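You operate a simulated robot arm through the tools that you are given. There is no shell and no other tool. Be economical: measure what you need, move in short steps, check, and stop when the job is done.

The job below is to be done with a simulated robot arm. You get a single attempt, and the scene is never put back.

TASK
Put things in order on the side table. At the end: the pink pot (marked "YOGHURT") from the side table stands where the clear jar stood; the silver basin plug stands on top of the grey ring cover; the clear jar stands where the yellow card (marked "FILMS") stood; the yellow card stands where the silver basin plug stood; whatever was shut is shut again. Leave all else as you found it, and nothing knocked over.
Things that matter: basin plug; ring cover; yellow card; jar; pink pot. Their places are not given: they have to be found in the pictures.

It is judged by the outcome, as a careful person would: the job done as asked, and still so three seconds after it is handed in. It fails if anything else is knocked over, pushed out of place, dropped, spilled or broken. A push-on lid holds only when it is set on centred and level and pressed home; a screw cap is set on level and turned clockwise until tight.

THE ROBOT
A 7-joint arm with a two-finger parallel gripper, fixed in place. Base frame: the origin is at the foot of the arm, x ahead of it, y to its left, z up; the work surface is at about z = 0. Readings come in m, rad, newtons and seconds.
With the tool pointing down near the work surface it reaches from about 0.22 to 0.58 m from the base axis. Its first joint turns from -1.152 to 1.152 rad. Payload 2.5 kg.
The TCP is the grasp point between the finger pads, 0.023 m short of the fingertips. In the tool frame z runs along the fingers and y along their closing line. The gripper opens to 0.094 m. The fingers are 0.038 m wide and 0.01 m thick; the gripper's body (0.054 by 0.096 m) begins 0.039 m behind the TCP.
Orientation is told as [roll, pitch, yaw] about the base's x, y, z axes, in that order, counted from this pose: with the fingers straight down and closing along the base's y, the tool's x points along the base's -x, its y along +y and its z along -z.

THE INTERFACE
- The arm moves only by the tool arm_command. Its argument "rows" is a list of rows, each a list of 7 numbers: the turn, a rotation vector about the base's x, y, z in units of 4 degrees (1.0 is 4 degrees), then the shift along the base's x, y, z in units of 20 mm (1.0 is 20 mm), then the gripper command, from -1 (shut) to 1 (fully open), values between in proportion. In form: [[ax, ay, az, dx, dy, dz, gripper], ...]. A call has 1 to 20 rows; each row shifts and turns the commanded pose from where the row before left it. A call with a number of a shift or a turn outside -1 to 1 is refused whole. A row lasts 0.2 s, in which the tool goes at most 0.05 m and 0.15 rad; a call with a longer step from one row to the next is refused whole, and so is a gripper value outside its range. A pose out of reach is approached as far as the arm can. The call stops where the force on the tool passes 40 N (or 10 N more than at its start, if that is more) or the arm is blocked; 0.2 s more then pass. The fingers move at their own pace (about 0.108 m/s each) and stop on an object; they squeeze with about 37 N. The grip force told is the motor's: it shows also when the fingers shut on nothing. Time passes only in rows, and 0.2 s behind the last, so rows that do not move let the fingers close. It gives the time, the measured TCP pose, the force on the tool (base axes), the opening and the grip force at its end, in the units of the frame above (readings bear some noise), and new pictures: "show" is both (left out), scene, wrist or none.
- Cameras (640 x 400 px; columns grow to the right, rows downward): "scene" is fixed at [0.1034, -0.3985, 0.542]; the picture's right is [0.93, -0.36, 0.00], its down [-0.22, -0.55, -0.81] and it looks along [0.29, 0.75, -0.59] (base axes); focal length 328 px, centre (320, 200). "wrist" rides on the gripper at [-0.039, 0, -0.044] in the tool frame; the picture's right is [0.00, -1.00, 0.00], its down [0.97, 0.00, -0.24] and it looks along [0.24, 0.00, 0.97] (tool axes); focal length 218 px, centre (320, 200).
- pixel_to_xyz(camera, pixels): for up to 12 pixels [column, row] of the newest picture of that camera ("zoom" is the newest enlarged one), the place [x, y, z] in the base frame of the surface seen there, good to about 0.002 m. The clock stands still meanwhile.
- enlarge(camera, box): a new picture of the part [left, top, right, bottom] of that camera's present view, enlarged. The clock stands still meanwhile.
- sign_off(): hands the job in; it is judged then, once.

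Keep the steps short. Do not move on a guess: measure, check each grasp and each placing, and mend mistakes. In all there are 80 turns and 120 pictures (those below and enlarged ones count). Leave the gripper open and the arm clear of the work at the hand-in unless told otherwise, and finish with a single line.

The tools are called after "Request:" as name(argument=value, ...) on one line, values as JSON. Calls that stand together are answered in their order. arm_command: Moves the arm, as the interface text tells. Its arguments: {"type":"object","properties":{"rows":{"type":"array","items":{"type":"array","items":{"type":"number"}}},"show":{"type":"string","enum":["both","scene","wrist","none"]}},"required":["rows"]} The other tools are called the same way: pixel_to_xyz (camera, pixels) gives the place of the surface under pixels of a picture; enlarge (camera, box) takes an enlarged picture of a part of a camera's view; sign_off () hands the job in.

At the start:

```text
time: 0.0
eef_pos: [0.3806, 0.125, 0.3102]
tool_rot: [0.0, 0.001, 0.0]
contact_force: [0.6, -0.2, 0.0]
width: 0.0942
grip_force: 0.0
```

scene: 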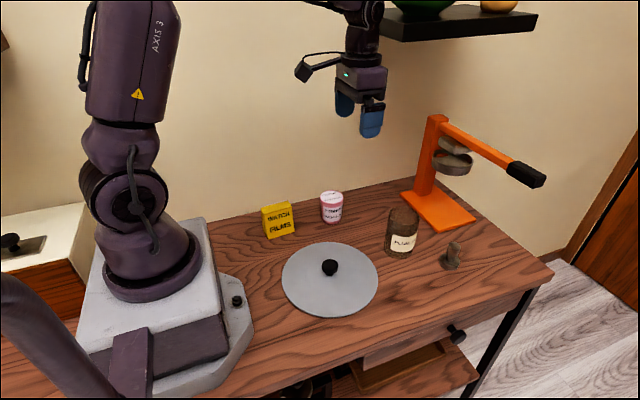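
wrist: 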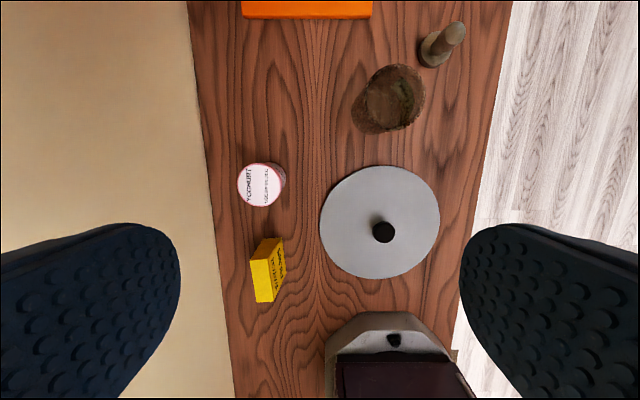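

I see a grey disc with a black knob, the yellow box, the pink pot, a brownish jar with a label, and a small plug. I'll enlarge both views to identify them.

Request:
enlarge(camera="scene", box=[240, 170, 400, 270])

Request:
enlarge(camera="scene", box=[360, 180, 520, 280])

Request:
enlarge(camera="scene", box=[240, 270, 560, 400])

Request:
enlarge(camera="wrist", box=[200, 0, 520, 200])

Request:
pixel_to_xyz(camera="wrist", pixels=[[383, 232], [322, 222], [440, 222], [381, 166], [381, 278], [345, 222], [420, 250], [262, 186], [262, 272], [400, 95], [452, 32], [434, 55]])

Request:
pixel_to_xyz(camera="scene", pixels=[[330, 267], [285, 280], [332, 195], [278, 212], [403, 215], [455, 247], [452, 262], [388, 232], [420, 230], [403, 245], [455, 333], [432, 205]])

```text
4.00 times, centred on (320, 220) of scene
```

zoom: 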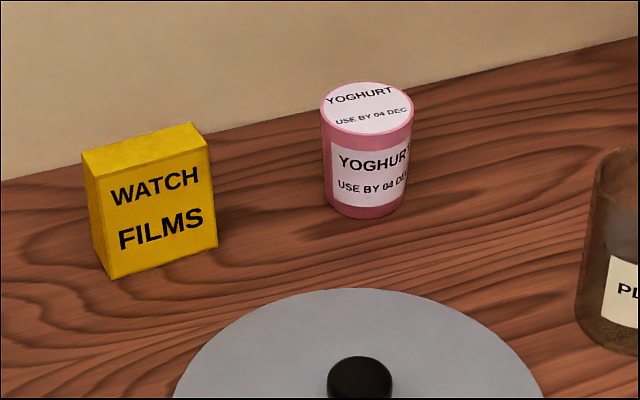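

```text
4.00 times, centred on (440, 230) of scene
```

zoom: 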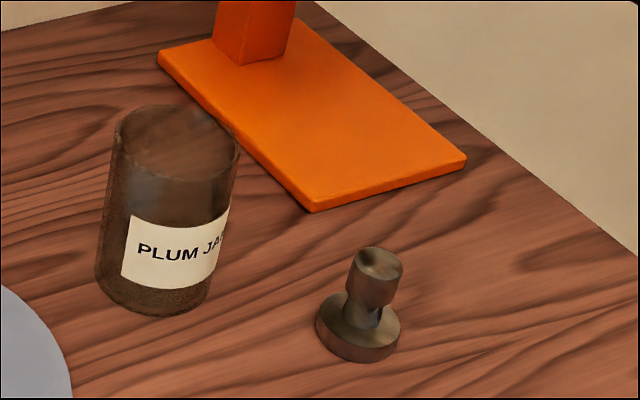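

```text
2.00 times, centred on (400, 335) of scene
```

zoom: 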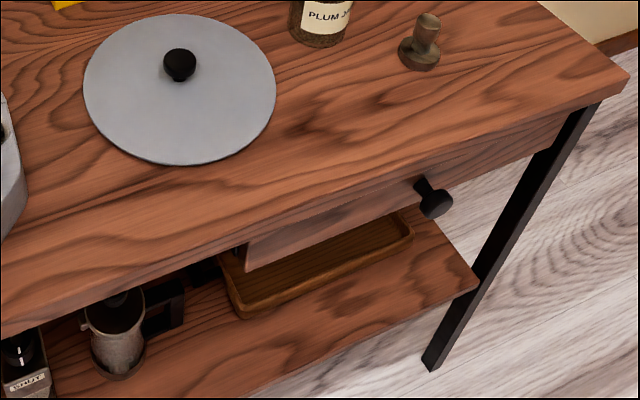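

```text
2.00 times, centred on (360, 100) of wrist
```

zoom: 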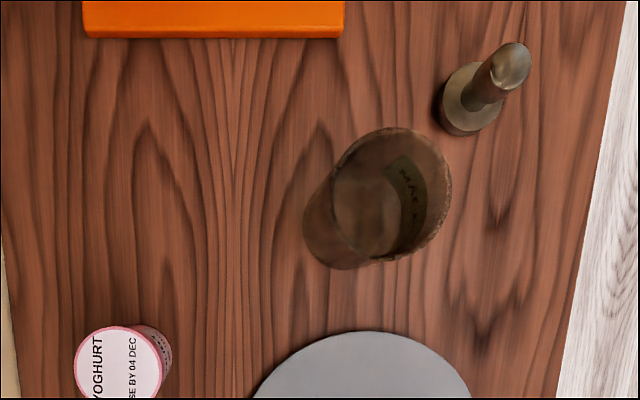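

```text
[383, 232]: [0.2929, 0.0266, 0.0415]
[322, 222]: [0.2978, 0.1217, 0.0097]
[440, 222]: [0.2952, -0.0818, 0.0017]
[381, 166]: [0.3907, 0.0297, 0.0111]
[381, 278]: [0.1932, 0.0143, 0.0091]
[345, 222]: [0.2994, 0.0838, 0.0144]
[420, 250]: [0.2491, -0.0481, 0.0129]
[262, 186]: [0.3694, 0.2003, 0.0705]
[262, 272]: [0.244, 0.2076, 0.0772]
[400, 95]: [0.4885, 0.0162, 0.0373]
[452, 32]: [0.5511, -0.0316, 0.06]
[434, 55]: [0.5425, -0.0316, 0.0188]
```

```text
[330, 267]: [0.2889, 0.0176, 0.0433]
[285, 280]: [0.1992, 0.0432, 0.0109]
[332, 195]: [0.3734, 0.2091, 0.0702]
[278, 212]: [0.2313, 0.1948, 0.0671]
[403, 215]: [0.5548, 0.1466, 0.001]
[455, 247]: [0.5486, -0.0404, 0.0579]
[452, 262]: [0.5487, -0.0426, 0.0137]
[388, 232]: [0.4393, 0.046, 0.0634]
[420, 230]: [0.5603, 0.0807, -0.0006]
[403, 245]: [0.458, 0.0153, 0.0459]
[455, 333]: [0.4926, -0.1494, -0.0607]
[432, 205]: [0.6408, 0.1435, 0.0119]
```

Next I'm measuring the clearances (wall, orange stand, its lever, shelf), the jar's geometry and the outlines of the plug, pot and card.

Request:
pixel_to_xyz(camera="scene", pixels=[[525, 175], [480, 148], [452, 160], [300, 185], [452, 20], [402, 38], [405, 192], [260, 150], [400, 100], [560, 230], [402, 208], [396, 252]])

Request:
enlarge(camera="scene", box=[376, 200, 432, 265])

Request:
enlarge(camera="wrist", box=[230, 150, 310, 310])

```text
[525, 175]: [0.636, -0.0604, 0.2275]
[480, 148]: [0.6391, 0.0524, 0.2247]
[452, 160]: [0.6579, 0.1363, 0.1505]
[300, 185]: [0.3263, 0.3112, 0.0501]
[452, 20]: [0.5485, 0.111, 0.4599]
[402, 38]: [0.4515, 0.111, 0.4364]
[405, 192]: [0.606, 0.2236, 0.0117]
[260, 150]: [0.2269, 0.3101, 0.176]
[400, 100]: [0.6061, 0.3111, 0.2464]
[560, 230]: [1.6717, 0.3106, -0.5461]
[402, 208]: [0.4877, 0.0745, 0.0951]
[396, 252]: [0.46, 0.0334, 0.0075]
```

```text
6.15 times, centred on (404, 232) of scene
```

zoom: 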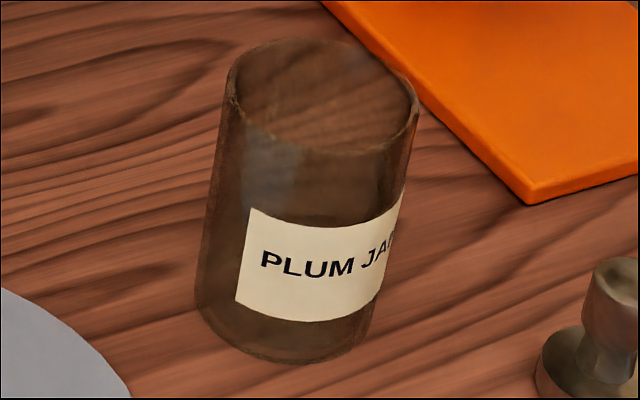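

```text
2.50 times, centred on (270, 230) of wrist
```

zoom: 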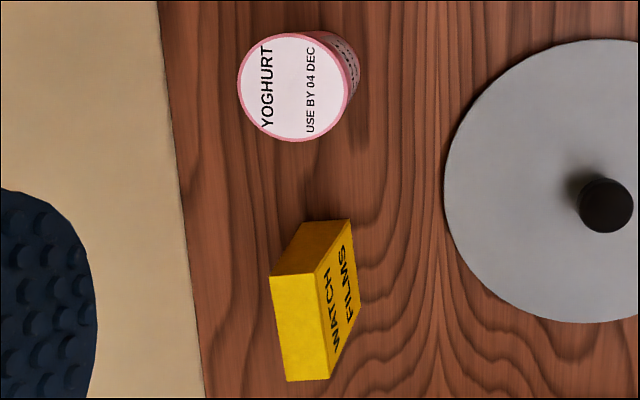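

Wall is at y=0.311, the lever at x≈0.64, z≈0.22, and the shelf at z≈0.44. The plug goes first, so I'm moving above it for a closer wrist view.

Request:
arm_command(rows=[[0, 0, 0, 0.444, -0.861, -0.611, 1], [0, 0, 0, 0.444, -0.861, -0.611, 1], [0, 0, 0, 0.444, -0.861, -0.611, 1], [0, 0, 0, 0.444, -0.861, -0.611, 1], [0, 0, 0, 0.444, -0.861, -0.611, 1], [0, 0, 0, 0.444, -0.861, -0.611, 1], [0, 0, 0, 0.444, -0.861, -0.611, 1], [0, 0, 0, 0.444, -0.861, -0.611, 1], [0, 0, 0, 0.444, -0.861, -0.611, 1], [0, 0, 0, 0, 0, 0, 1]])

```text
time: 2.2
eef_pos: [0.4618, -0.0309, 0.1983]
tool_rot: [0.001, 0.001, -0.001]
contact_force: [-0.3, -0.2, 0.2]
width: 0.0941
grip_force: 0.0
```

scene: 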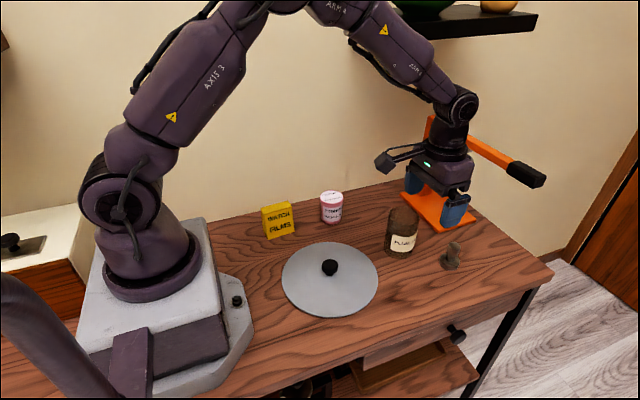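
wrist: 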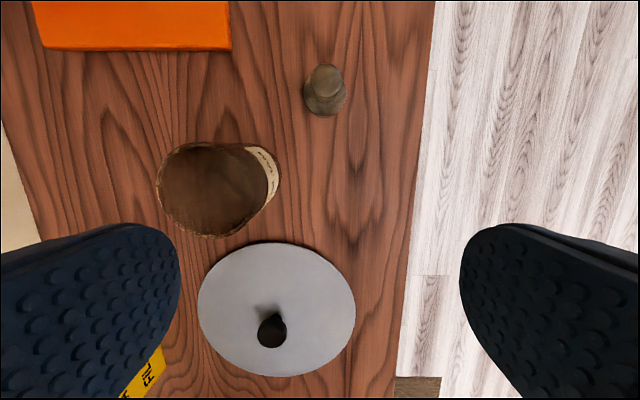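

The plug is at (325,90) in the wrist view. I'll enlarge it and measure.

Request:
enlarge(camera="wrist", box=[285, 50, 365, 130])

Request:
pixel_to_xyz(camera="wrist", pixels=[[325, 80], [316, 80], [335, 80], [325, 69], [325, 92], [306, 95], [344, 98], [324, 110], [315, 103], [330, 65], [308, 85], [340, 85]])

Request:
pixel_to_xyz(camera="scene", pixels=[[454, 244], [448, 245], [460, 245], [451, 250], [454, 255], [445, 262], [457, 264], [452, 268], [447, 261], [459, 260]])

```text
5.00 times, centred on (325, 90) of wrist
```

zoom: 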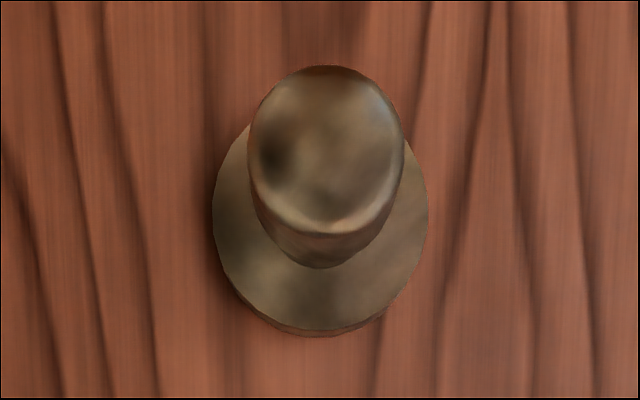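

```text
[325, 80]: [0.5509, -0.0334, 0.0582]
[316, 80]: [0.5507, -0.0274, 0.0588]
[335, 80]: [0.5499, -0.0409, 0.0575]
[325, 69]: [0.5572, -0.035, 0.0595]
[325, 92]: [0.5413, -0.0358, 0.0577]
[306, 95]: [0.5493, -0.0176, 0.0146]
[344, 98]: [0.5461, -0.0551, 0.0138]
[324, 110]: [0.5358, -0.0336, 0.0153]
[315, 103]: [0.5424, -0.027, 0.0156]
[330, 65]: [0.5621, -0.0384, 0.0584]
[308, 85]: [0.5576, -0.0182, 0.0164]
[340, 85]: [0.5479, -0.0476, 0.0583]
```

```text
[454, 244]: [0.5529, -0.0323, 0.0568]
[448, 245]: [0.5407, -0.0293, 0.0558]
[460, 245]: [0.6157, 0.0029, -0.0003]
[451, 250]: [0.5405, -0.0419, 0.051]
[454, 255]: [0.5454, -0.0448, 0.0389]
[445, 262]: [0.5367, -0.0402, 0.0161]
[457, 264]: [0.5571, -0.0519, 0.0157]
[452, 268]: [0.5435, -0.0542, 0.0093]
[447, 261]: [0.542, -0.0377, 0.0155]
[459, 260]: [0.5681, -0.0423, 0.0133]
```

Plug centre is about (0.551, −0.0355), with the head at z 0.03–0.058 and about 0.028 wide. I'll move over it with the gripper partly open and go down part way.

Request:
arm_command(rows=[[0, 0, 0, 0.892, -0.046, 0, 0.4], [0, 0, 0, 0.892, -0.046, 0, 0.4], [0, 0, 0, 0.892, -0.046, 0, 0.4], [0, 0, 0, 0.892, -0.046, 0, 0.4], [0, 0, 0, 0.892, -0.046, 0, 0.4], [0, 0, 0, 0, 0, -0.9, 0.4], [0, 0, 0, 0, 0, -0.9, 0.4], [0, 0, 0, 0, 0, -0.9, 0.4], [0, 0, 0, 0, 0, -0.9, 0.4], [0, 0, 0, 0, 0, -0.9, 0.4], [0, 0, 0, 0, 0, 0, 0.4]])

```text
time: 4.6
eef_pos: [0.5504, -0.0346, 0.1092]
tool_rot: [0.001, 0.001, -0.002]
contact_force: [0.0, -0.8, -0.7]
width: 0.0658
grip_force: 0.0
```

scene: 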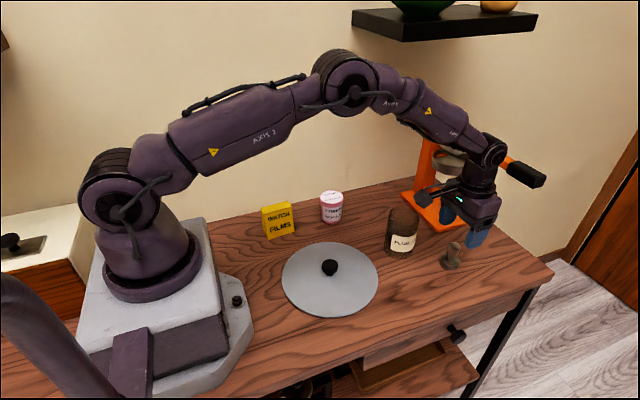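
wrist: 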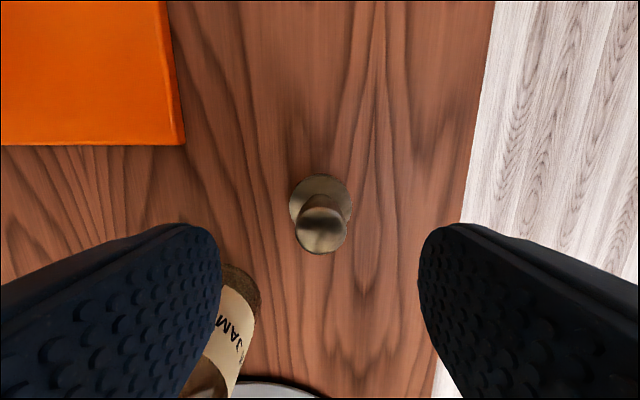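

The plug is centred between the fingers and nothing is touching. Going down to z≈0.047 and closing.

Request:
arm_command(rows=[[0, 0, 0, 0.01, -0.02, -0.777, 0.4], [0, 0, 0, 0.01, -0.02, -0.777, 0.4], [0, 0, 0, 0, 0, -0.777, 0.4], [0, 0, 0, 0, 0, -0.777, 0.4], [0, 0, 0, 0, 0, 0, 0.4], [0, 0, 0, 0, 0, 0, -1], [0, 0, 0, 0, 0, 0, -1], [0, 0, 0, 0, 0, 0, -1]])

```text
time: 6.4
eef_pos: [0.5518, -0.0349, 0.0471]
tool_rot: [0.001, -0.003, -0.001]
contact_force: [0.3, 0.6, 0.4]
width: 0.0229
grip_force: 36.6
```

scene: 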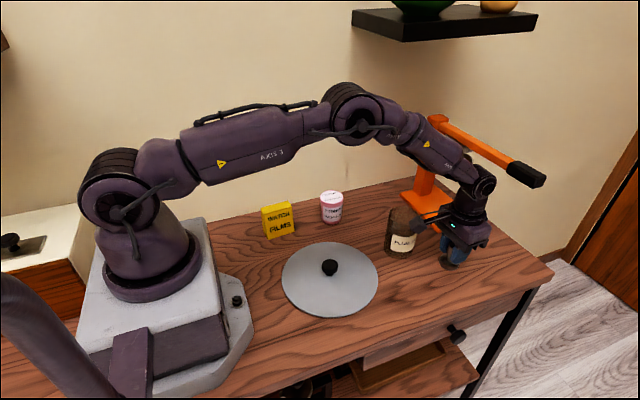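
wrist: 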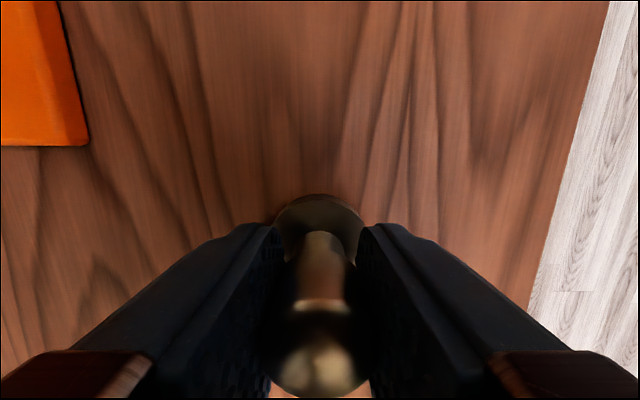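

The grip is good: width 0.023 with 37 N. I'm measuring the cover surface where the plug will go, on the far (+x) side of the knob, and lifting at the same time.

Request:
arm_command(rows=[[0, 0, 0, 0, 0, 0.5, -1], [0, 0, 0, 0, 0, 0.9, -1], [0, 0, 0, 0, 0, 0.9, -1], [0, 0, 0, 0, 0, 0.9, -1], [0, 0, 0, 0, 0, 0.9, -1], [0, 0, 0, 0, 0, 0.9, -1], [0, 0, 0, 0, 0, 0, -1]])

Request:
pixel_to_xyz(camera="scene", pixels=[[350, 258], [360, 265], [368, 270], [345, 265], [355, 280], [355, 250], [330, 250], [300, 262], [330, 300], [377, 278], [283, 277], [328, 262]])

Request:
enlarge(camera="scene", box=[270, 230, 390, 325])

```text
time: 8.0
eef_pos: [0.552, -0.0353, 0.1483]
tool_rot: [0.001, 0.001, 0.0]
contact_force: [0.6, -0.1, 0.8]
width: 0.0
grip_force: 37.3
```

scene: 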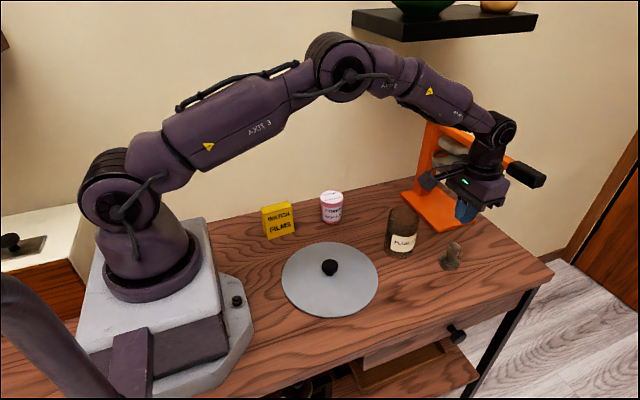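
wrist: 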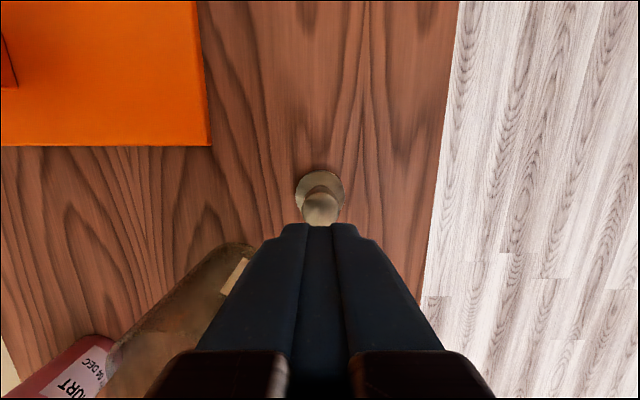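

```text
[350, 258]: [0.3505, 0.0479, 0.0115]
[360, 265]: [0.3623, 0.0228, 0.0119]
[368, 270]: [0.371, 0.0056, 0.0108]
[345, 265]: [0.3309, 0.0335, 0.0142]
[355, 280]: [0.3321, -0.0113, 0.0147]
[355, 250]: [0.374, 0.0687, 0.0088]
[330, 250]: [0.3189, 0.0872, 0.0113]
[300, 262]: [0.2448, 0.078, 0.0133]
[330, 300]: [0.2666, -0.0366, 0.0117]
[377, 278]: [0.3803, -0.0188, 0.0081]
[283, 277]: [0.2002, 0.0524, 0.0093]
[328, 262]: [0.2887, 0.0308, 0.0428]
```

```text
4.21 times, centred on (330, 278) of scene
```

zoom: 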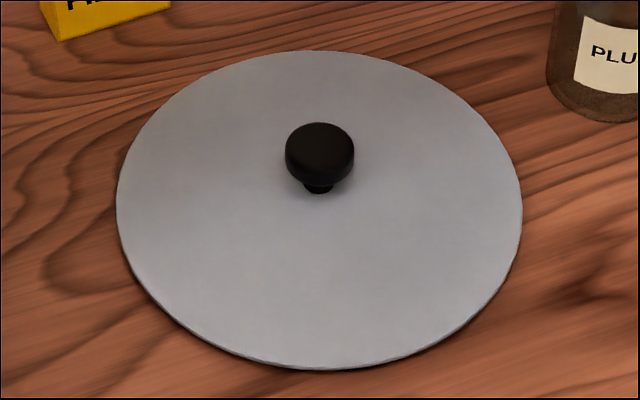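

The plug slipped out: the width reads 0 and it is still standing at (452,257). I'll open the gripper and look at its shape closely before trying again.

Request:
arm_command(rows=[[0, 0, 0, -0.8, 0, 0, 0.4], [0, 0, 0, -0.8, 0, 0, 0.4], [0, 0, 0, -0.8, 0, 0, 0.4], [0, 0, 0, 0, 0, 0, 0.4]], show="wrist")

Request:
enlarge(camera="scene", box=[432, 234, 472, 274])

Request:
enlarge(camera="wrist", box=[280, 80, 360, 160])

```text
time: 9.0
eef_pos: [0.5034, -0.0359, 0.1484]
tool_rot: [0.002, 0.001, 0.002]
contact_force: [-0.9, -0.7, 0.2]
width: 0.066
grip_force: 0.0
```

wrist: 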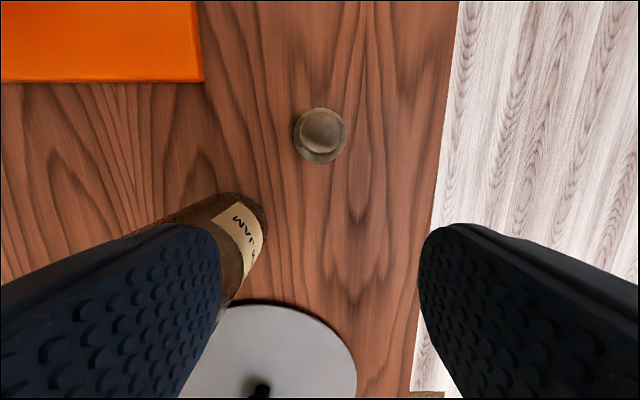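

```text
10.00 times, centred on (452, 254) of scene
```

zoom: 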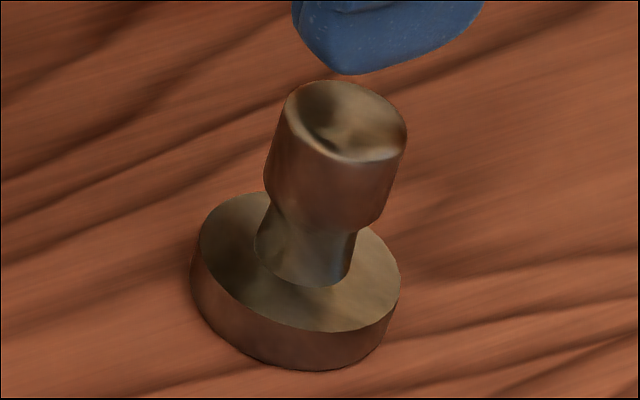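

```text
5.00 times, centred on (320, 120) of wrist
```

zoom: 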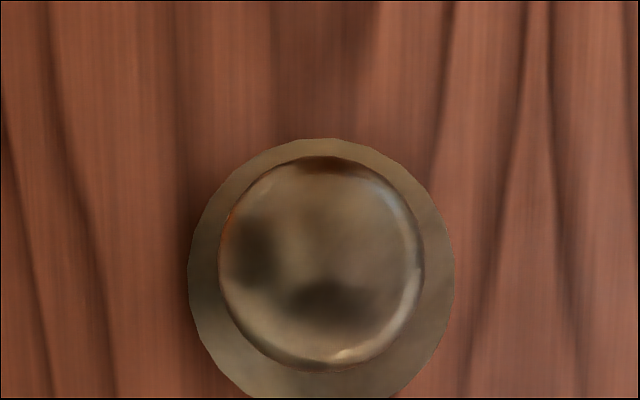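

The head is about 0.026 wide with a narrower neck, all polished metal. I'll retry with the grip a little lower and a very slow lift, checking the width.

Request:
arm_command(rows=[[0, 0, 0, 0.8, 0, 0, 0.2], [0, 0, 0, 0.8, 0, 0, 0.2], [0, 0, 0, 0.8, 0, -0.3, 0.2], [0, 0, 0, 0, 0, -1, 0.2], [0, 0, 0, 0, 0, -1, 0.2], [0, 0, 0, 0, 0, -1, 0.2], [0, 0, 0, 0, 0, -1, 0.2], [0, 0, 0, 0, 0, -1, 0.2], [0, 0, 0, 0, 0, 0, 0.2], [0, 0, 0, 0, 0, 0, -1], [0, 0, 0, 0, 0, 0, -1], [0, 0, 0, 0, 0, 0, -1], [0, 0, 0, 0, 0, 0, -1]], show="wrist")

Request:
enlarge(camera="scene", box=[432, 230, 472, 274])

Request:
arm_command(rows=[[0, 0, 0, 0, 0, 0.1, -1], [0, 0, 0, 0, 0, 0.1, -1], [0, 0, 0, 0, 0, 0.1, -1]], show="none")

```text
time: 11.8
eef_pos: [0.5523, -0.0354, 0.0412]
tool_rot: [0.001, 0.001, 0.0]
contact_force: [-0.7, -0.8, 1.4]
width: 0.0233
grip_force: 36.5
```

wrist: 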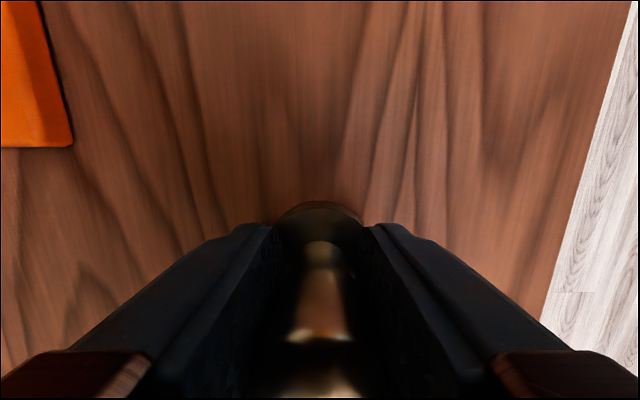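

```text
9.09 times, centred on (452, 252) of scene
```

zoom: 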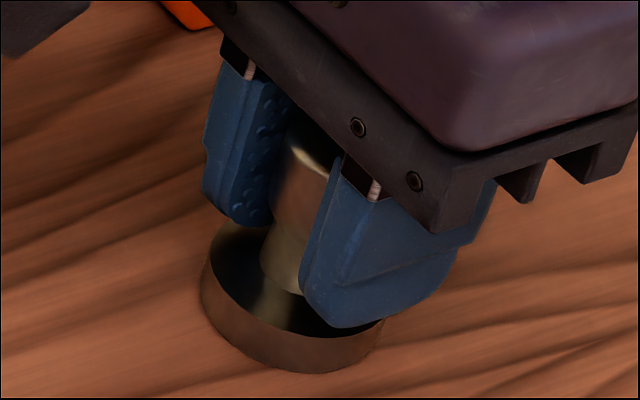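

```text
time: 12.6
eef_pos: [0.5514, -0.0348, 0.0468]
tool_rot: [0.002, 0.001, 0.0]
contact_force: [-0.4, 0.5, -0.3]
width: 0.0233
grip_force: 36.7
```

It's lifted 6 mm and the width is unchanged. I'm checking whether the plug came up too.

Request:
enlarge(camera="scene", box=[432, 230, 472, 274])

```text
9.09 times, centred on (452, 252) of scene
```

zoom: 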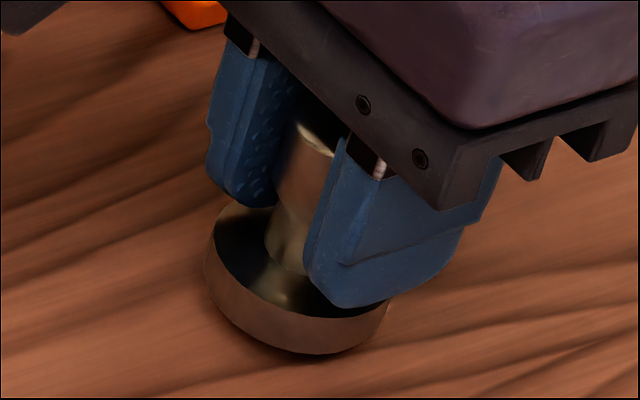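

The plug is rising with the fingers. I'll continue the slow lift and check for slip.

Request:
arm_command(rows=[[0, 0, 0, 0, 0, 0.2, -1], [0, 0, 0, 0, 0, 0.25, -1], [0, 0, 0, 0, 0, 0.25, -1], [0, 0, 0, 0, 0, 0.25, -1], [0, 0, 0, 0, 0, 0.25, -1]], show="none")

Request:
enlarge(camera="scene", box=[432, 220, 472, 274])

```text
time: 13.8
eef_pos: [0.5497, -0.0358, 0.0717]
tool_rot: [0.0, 0.0, 0.001]
contact_force: [0.7, 0.1, -1.1]
width: 0.0234
grip_force: 36.6
```

```text
7.41 times, centred on (452, 247) of scene
```

zoom: 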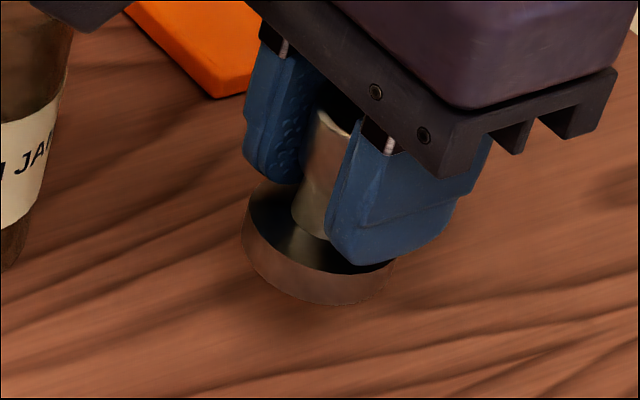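

No slip. I'm moving slowly, first along −x at a safe height, then over the cover.

Request:
arm_command(rows=[[0, 0, 0, 0, 0, 0.3, -1], [0, 0, 0, 0, 0, 0.35, -1], [0, 0, 0, 0, 0, 0.35, -1], [0, 0, 0, -0.2, 0, 0.3, -1], [0, 0, 0, -0.4, 0, 0.1, -1], [0, 0, 0, -0.5, 0, 0, -1], [0, 0, 0, -0.5, 0, 0, -1], [0, 0, 0, -0.5, 0, 0, -1], [0, 0, 0, -0.5, 0, 0, -1], [0, 0, 0, -0.5, 0, 0, -1], [0, 0, 0, -0.5, 0, 0, -1], [0, 0, 0, -0.5, 0, 0, -1], [0, 0, 0, -0.5, 0, 0, -1], [0, 0, 0, -0.5, 0, 0, -1], [0, 0, 0, -0.5, 0, 0, -1], [0, 0, 0, -0.5, 0, 0, -1], [0, 0, 0, -0.5, 0, 0, -1], [0, 0, 0, -0.4, 0, 0, -1], [0, 0, 0, -0.2, 0, 0, -1]], show="scene")

```text
time: 17.8
eef_pos: [0.4072, -0.035, 0.0992]
tool_rot: [0.001, -0.001, -0.001]
contact_force: [0.4, -0.1, -0.3]
width: 0.0234
grip_force: 37.0
```

scene: 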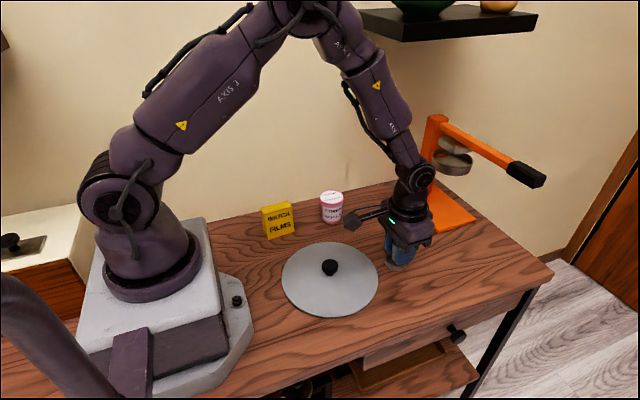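

Still held. Moving over the cover target (0.339, 0.022), then partly down.

Request:
arm_command(rows=[[0, 0, 0, -0.2, 0.15, 0, -1], [0, 0, 0, -0.36, 0.3, 0, -1], [0, 0, 0, -0.36, 0.3, 0, -1], [0, 0, 0, -0.36, 0.3, 0, -1], [0, 0, 0, -0.36, 0.3, 0, -1], [0, 0, 0, -0.36, 0.3, 0, -1], [0, 0, 0, -0.36, 0.3, 0, -1], [0, 0, 0, -0.36, 0.3, 0, -1], [0, 0, 0, -0.36, 0.3, 0, -1], [0, 0, 0, -0.32, 0.3, 0, -1], [0, 0, 0, 0, 0, -0.3, -1], [0, 0, 0, 0, 0, -0.4, -1], [0, 0, 0, 0, 0, -0.4, -1], [0, 0, 0, 0, 0, -0.4, -1], [0, 0, 0, 0, 0, -0.2, -1], [0, 0, 0, 0, 0, 0, -1]], show="scene")

Request:
enlarge(camera="scene", box=[300, 210, 400, 290])

```text
time: 21.2
eef_pos: [0.3395, 0.0218, 0.0651]
tool_rot: [0.0, -0.001, 0.0]
contact_force: [0.3, 0.1, -1.1]
width: 0.0237
grip_force: 36.3
```

scene: 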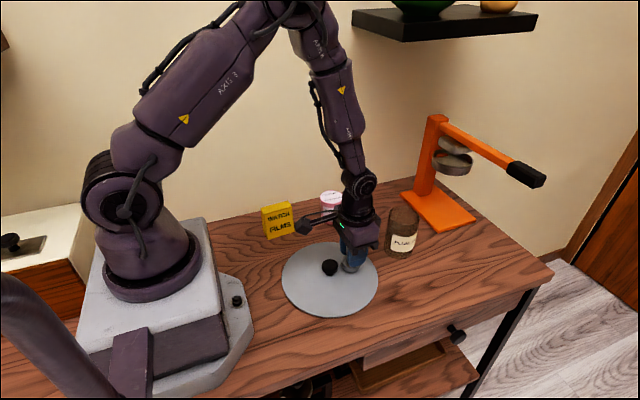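

```text
5.00 times, centred on (350, 250) of scene
```

zoom: 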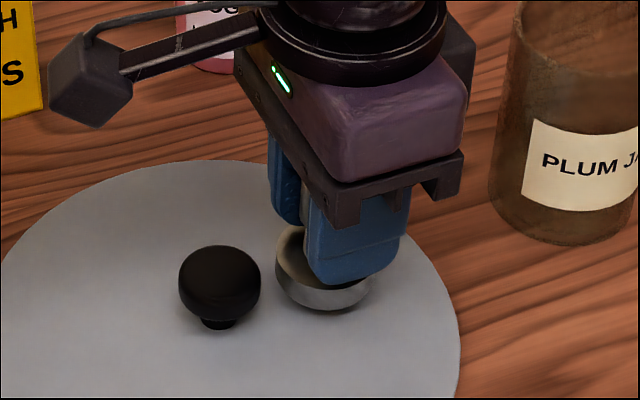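

The plug is about 1 cm above the cover and clear of the knob. Lowering gently until it touches.

Request:
arm_command(rows=[[0, 0, 0, 0, 0, -0.1, -1], [0, 0, 0, 0, 0, -0.1, -1], [0, 0, 0, 0, 0, -0.1, -1], [0, 0, 0, 0, 0, -0.1, -1], [0, 0, 0, 0, 0, 0, -1]], show="none")

Request:
enlarge(camera="scene", box=[320, 230, 380, 280])

```text
time: 22.4
eef_pos: [0.3394, 0.021, 0.0576]
tool_rot: [0.0, 0.0, 0.001]
contact_force: [0.0, 0.4, -0.2]
width: 0.0231
grip_force: 36.7
```

```text
8.00 times, centred on (350, 255) of scene
```

zoom: 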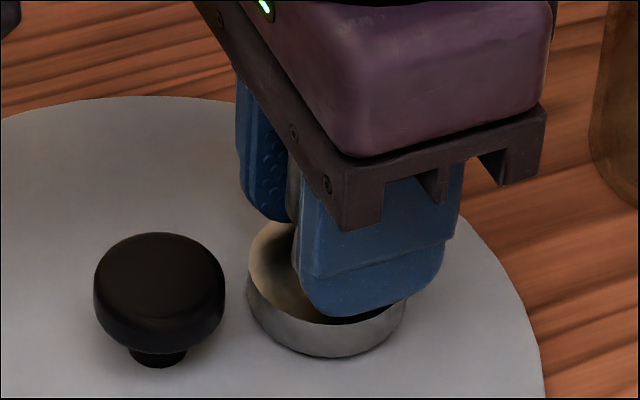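

Request:
arm_command(rows=[[0, 0, 0, 0, 0, -0.07, -1], [0, 0, 0, 0, 0, -0.07, -1], [0, 0, 0, 0, 0, 0, -1]], show="none")

```text
time: 23.2
eef_pos: [0.3389, 0.0204, 0.0543]
tool_rot: [0.0, 0.0, -0.001]
contact_force: [0.2, -0.1, -0.8]
width: 0.0234
grip_force: 36.8
```

Request:
arm_command(rows=[[0, 0, 0, 0, 0, -0.05, -1], [0, 0, 0, 0, 0, -0.05, -1], [0, 0, 0, 0, 0, 0, -1]], show="none")

Request:
enlarge(camera="scene", box=[320, 230, 380, 280])

```text
time: 24.0
eef_pos: [0.3394, 0.0224, 0.054]
tool_rot: [0.0, 0.0, -0.001]
contact_force: [-3.6, -0.1, 10.8]
width: 0.0233
grip_force: 37.2
```

```text
8.00 times, centred on (350, 255) of scene
```

zoom: 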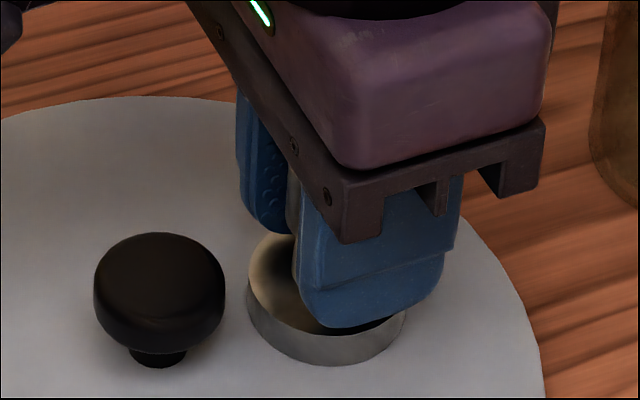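

It has touched down with 11 N upward. I'll open a little, then rise straight up.

Request:
arm_command(rows=[[0, 0, 0, 0, 0, 0.03, -0.3], [0, 0, 0, 0, 0, 0, 0], [0, 0, 0, 0, 0, 0, 0.2], [0, 0, 0, 0, 0, 0.5, 0.2], [0, 0, 0, 0, 0, 1, 0.2], [0, 0, 0, 0, 0, 1, 0.2], [0, 0, 0, 0, 0, 1, 0.2], [0, 0, 0, 0, 0, 1, 0.2], [0, 0, 0, 0, 0, 1, 0.2], [0, 0, 0, 0, 0, 0, 0.5]])

Request:
enlarge(camera="scene", box=[320, 230, 380, 280])

```text
time: 26.2
eef_pos: [0.3375, 0.0213, 0.1648]
tool_rot: [-0.001, 0.0, 0.001]
contact_force: [0.4, -0.3, 0.5]
width: 0.0704
grip_force: 0.2
```

scene: 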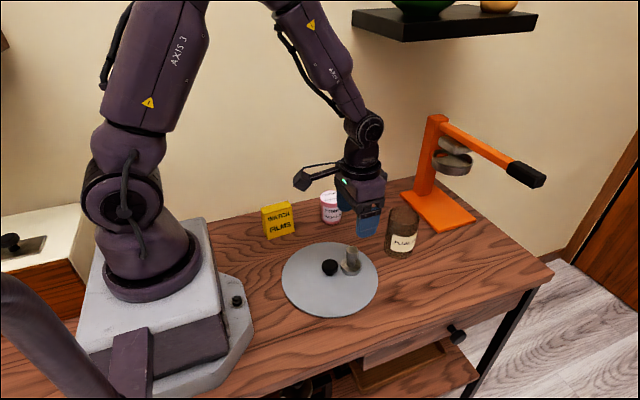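
wrist: 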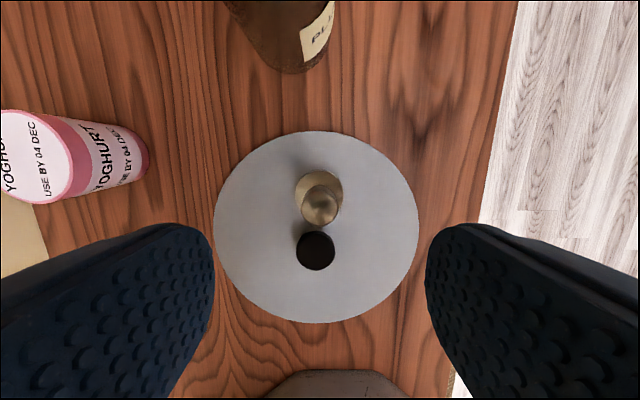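

```text
8.00 times, centred on (350, 255) of scene
```

zoom: 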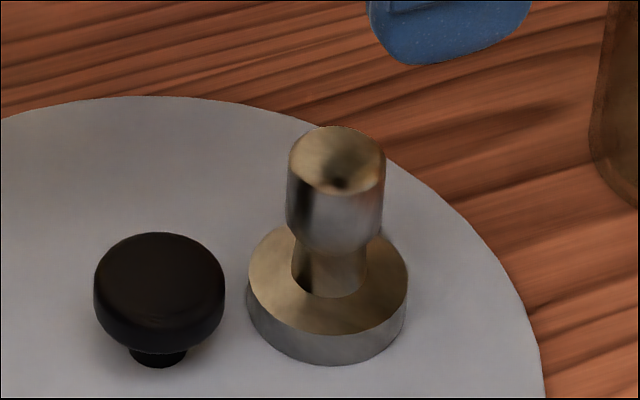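

The plug stands upright on the cover. Next is the card: I'm moving above it to measure its yaw and size.

Request:
arm_command(rows=[[0, 0, 0, -0.3, 0.8, 0.4, 1], [0, 0, 0, -0.4, 0.95, 0.2, 1], [0, 0, 0, -0.4, 0.95, 0.2, 1], [0, 0, 0, -0.4, 0.95, 0.2, 1], [0, 0, 0, -0.4, 0.95, 0.2, 1], [0, 0, 0, -0.4, 0.95, 0.2, 1], [0, 0, 0, -0.4, 0.95, 0.2, 1], [0, 0, 0, -0.4, 0.95, 0.2, 1], [0, 0, 0, -0.4, 0.95, 0.2, 1], [0, 0, 0, 0, 0, 0, 1]])

Request:
enlarge(camera="scene", box=[250, 190, 310, 245])

```text
time: 28.4
eef_pos: [0.2688, 0.191, 0.2032]
tool_rot: [-0.001, -0.001, 0.003]
contact_force: [0.7, 0.2, -0.1]
width: 0.094
grip_force: 0.0
```

scene: 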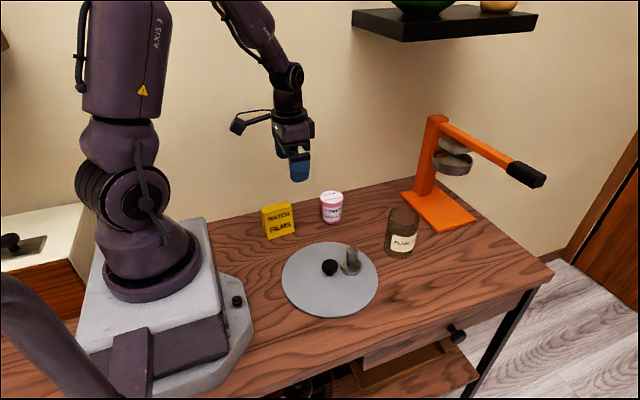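
wrist: 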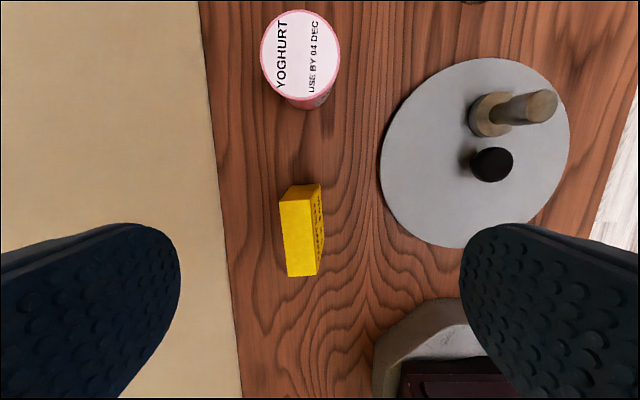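

```text
7.27 times, centred on (280, 218) of scene
```

zoom: 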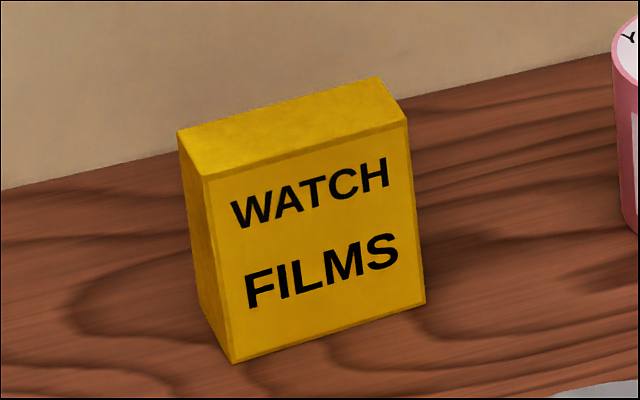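

Request:
enlarge(camera="wrist", box=[250, 175, 350, 285])

Request:
pixel_to_xyz(camera="wrist", pixels=[[283, 203], [307, 201], [289, 273], [314, 273], [300, 238], [284, 230], [310, 230], [322, 205], [324, 250], [288, 188], [318, 186], [320, 270]])

Request:
pixel_to_xyz(camera="scene", pixels=[[266, 225], [267, 238], [293, 231], [272, 237], [290, 232], [281, 238], [264, 211], [291, 204]])

```text
3.64 times, centred on (300, 230) of wrist
```

zoom: 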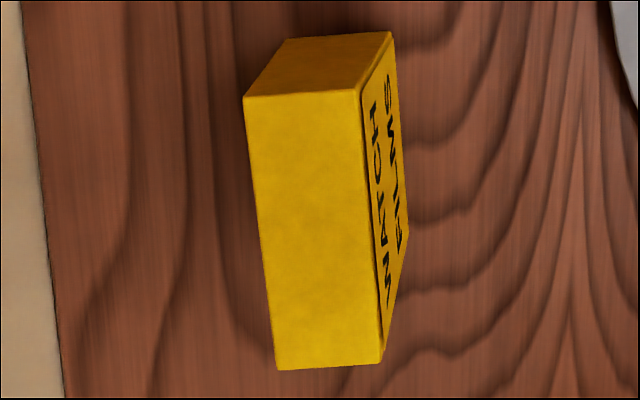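

```text
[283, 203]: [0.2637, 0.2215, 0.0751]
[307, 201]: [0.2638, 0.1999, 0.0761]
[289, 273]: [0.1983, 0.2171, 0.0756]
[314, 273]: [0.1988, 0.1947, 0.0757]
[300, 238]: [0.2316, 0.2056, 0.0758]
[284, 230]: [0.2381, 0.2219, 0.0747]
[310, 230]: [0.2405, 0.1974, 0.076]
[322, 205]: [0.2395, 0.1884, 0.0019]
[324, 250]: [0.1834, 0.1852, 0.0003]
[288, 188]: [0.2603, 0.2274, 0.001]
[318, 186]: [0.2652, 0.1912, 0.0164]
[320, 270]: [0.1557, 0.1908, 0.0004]
```

```text
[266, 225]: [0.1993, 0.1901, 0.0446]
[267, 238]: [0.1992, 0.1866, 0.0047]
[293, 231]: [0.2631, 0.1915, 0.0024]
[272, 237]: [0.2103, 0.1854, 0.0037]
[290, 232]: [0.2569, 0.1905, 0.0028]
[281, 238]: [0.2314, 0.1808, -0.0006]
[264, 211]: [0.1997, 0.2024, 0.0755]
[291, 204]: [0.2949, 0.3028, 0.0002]
```

The card's top centre is (0.2305, 0.209), with a 0.069 × 0.026 top and about 3.9° yaw. Its long faces taper and its end faces are vertical, so I'll grip the ends. That means turning the tool about +94° and centring over the card.

Request:
arm_command(rows=[[0, 0, 1, -0.1, 0.05, 0, 1], [0, 0, 1, -0.1, 0.05, 0, 1], [0, 0, 1, -0.1, 0.05, 0, 1], [0, 0, 1, -0.1, 0.05, 0, 1], [0, 0, 1, -0.1, 0.05, 0, 1], [0, 0, 1, -0.1, 0.05, 0, 1], [0, 0, 1, -0.1, 0.05, 0, 1], [0, 0, 1, -0.1, 0.05, 0, 1], [0, 0, 1, -0.1, 0.05, 0, 1], [0, 0, 1, -0.1, 0.05, 0, 1], [0, 0, 1, -0.1, 0.05, 0, 1], [0, 0, 1, -0.1, 0.05, 0, 1], [0, 0, 1, -0.1, 0.05, 0, 1], [0, 0, 1, -0.1, 0.05, 0, 1], [0, 0, 1, -0.1, 0.05, 0, 1], [0, 0, 1, -0.1, 0.05, 0, 1], [0, 0, 1, -0.1, 0.05, 0, 1], [0, 0, 1, -0.1, 0.05, 0, 1], [0, 0, 1, -0.1, 0, 0, 1], [0, 0, 1, 0, 0, 0, 1]], show="none")

Request:
arm_command(rows=[[0, 0, 1, 0, 0, 0, 1], [0, 0, 1, 0, 0, 0, 1], [0, 0, 1, 0, 0, 0, 1], [0, 0, 0.46, 0, 0, 0, 1], [0, 0, 0, 0, 0, 0, 1]])

```text
time: 32.6
eef_pos: [0.2304, 0.2072, 0.2035]
tool_rot: [0.0, 0.0, 1.398]
contact_force: [-0.3, -0.3, -0.2]
width: 0.0938
grip_force: 0.1
```

```text
time: 33.8
eef_pos: [0.2302, 0.2076, 0.2028]
tool_rot: [0.0, 0.0, 1.639]
contact_force: [0.2, 0.5, -0.8]
width: 0.0937
grip_force: 0.0
```

scene: 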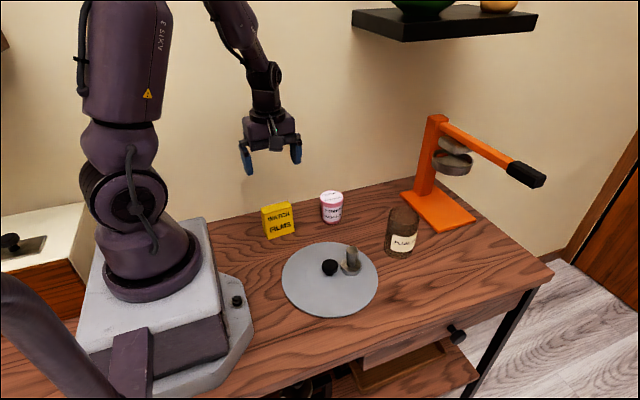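
wrist: 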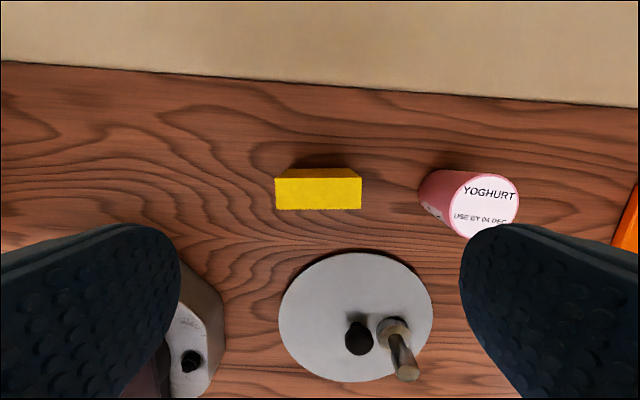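

The card is centred and aligned between the fingers. I'm going down to z≈0.05.

Request:
arm_command(rows=[[0, 0, 0, 0, 0.07, -0.9, 1], [0, 0, 0, 0, 0, -0.9, 1], [0, 0, 0, 0, 0, -0.9, 1], [0, 0, 0, 0, 0, -0.9, 1], [0, 0, 0, 0, 0, -0.9, 1], [0, 0, 0, 0, 0, -0.9, 1], [0, 0, 0, 0, 0, -0.9, 1], [0, 0, 0, 0, 0, -0.9, 1], [0, 0, 0, 0, 0, -0.45, 1], [0, 0, 0, 0, 0, 0, 1]])

Request:
enlarge(camera="scene", box=[230, 170, 330, 250])

```text
time: 36.0
eef_pos: [0.232, 0.2095, 0.0504]
tool_rot: [0.0, -0.001, 1.637]
contact_force: [0.3, 0.7, -0.1]
width: 0.094
grip_force: 0.0
```

scene: 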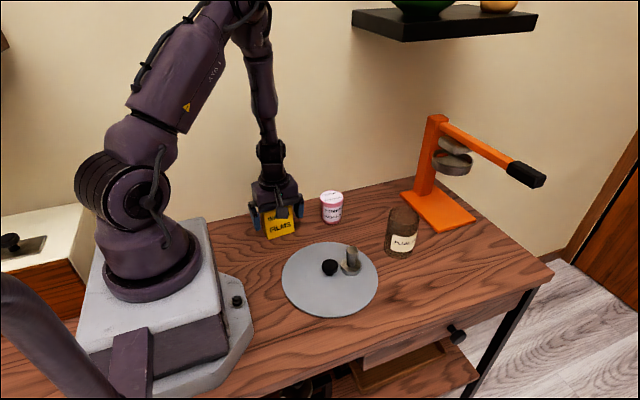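
wrist: 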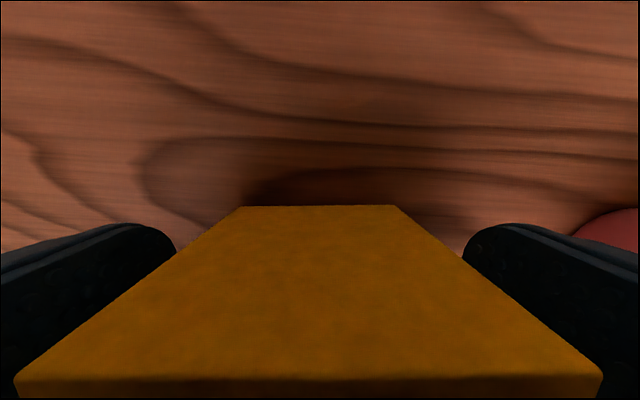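

```text
5.00 times, centred on (280, 210) of scene
```

zoom: 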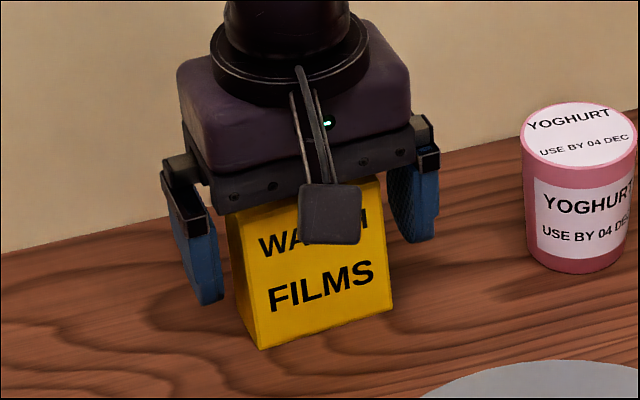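

Clear on all sides. I'm closing to just under the card's length so it isn't crushed.

Request:
arm_command(rows=[[0, 0, 0, 0, 0, 0, 0.35], [0, 0, 0, 0, 0, 0, 0.35], [0, 0, 0, 0, 0, 0, 0.35], [0, 0, 0, 0, 0, 0, 0.35]])

```text
time: 37.0
eef_pos: [0.2304, 0.2084, 0.0506]
tool_rot: [-0.001, -0.002, 1.64]
contact_force: [-0.3, 0.1, 0.0]
width: 0.0691
grip_force: 36.7
```

scene: 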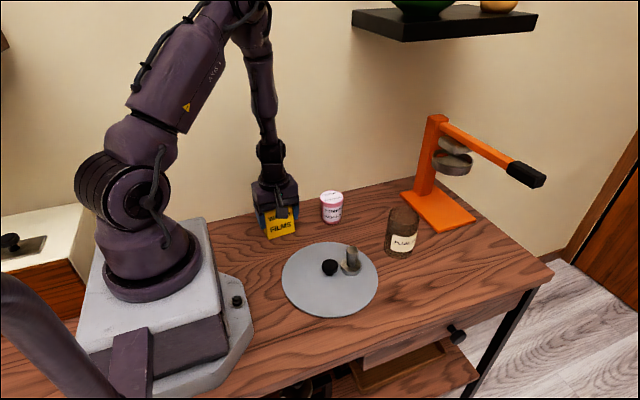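
wrist: 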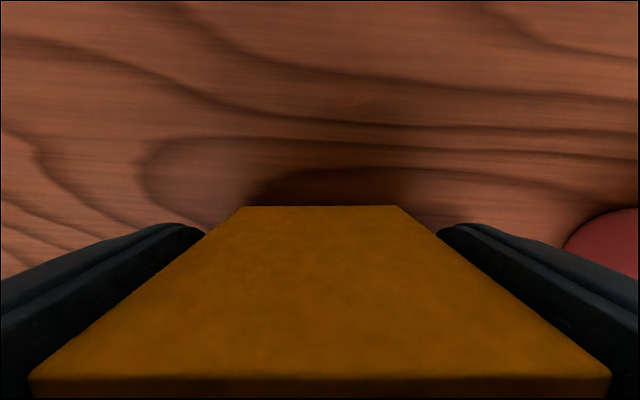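

Held at 0.069 wide with 37 N. Lifting slowly first.

Request:
arm_command(rows=[[0, 0, 0, 0, 0, 0.1, 0.35], [0, 0, 0, 0, 0, 0.2, 0.35], [0, 0, 0, 0, 0, 0.3, 0.35], [0, 0, 0, 0, 0, 0.4, 0.35], [0, 0, 0, 0, 0, 0.5, 0.35], [0, 0, 0, 0, 0, 0.5, 0.35], [0, 0, 0, 0, 0, 0.5, 0.35], [0, 0, 0, 0, 0, 0.5, 0.35], [0, 0, 0, 0, 0, 0.5, 0.35], [0, 0, 0, 0, 0, 0.5, 0.35], [0, 0, 0, 0, 0, 0.5, 0.35], [0, 0, 0, 0, 0, 0.5, 0.35], [0, 0, 0, 0, 0, 0, 0.35]])

```text
time: 39.8
eef_pos: [0.231, 0.2091, 0.1499]
tool_rot: [0.0, -0.001, 1.638]
contact_force: [-0.6, 0.0, 0.3]
width: 0.0694
grip_force: 37.0
```

scene: 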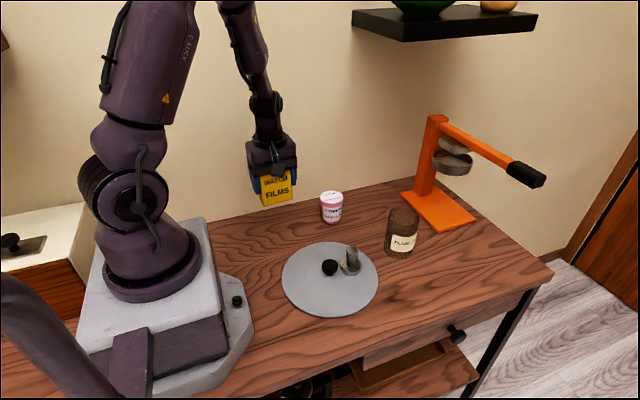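
wrist: 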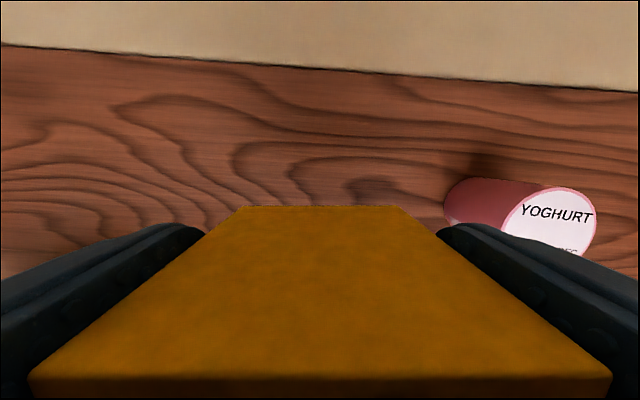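

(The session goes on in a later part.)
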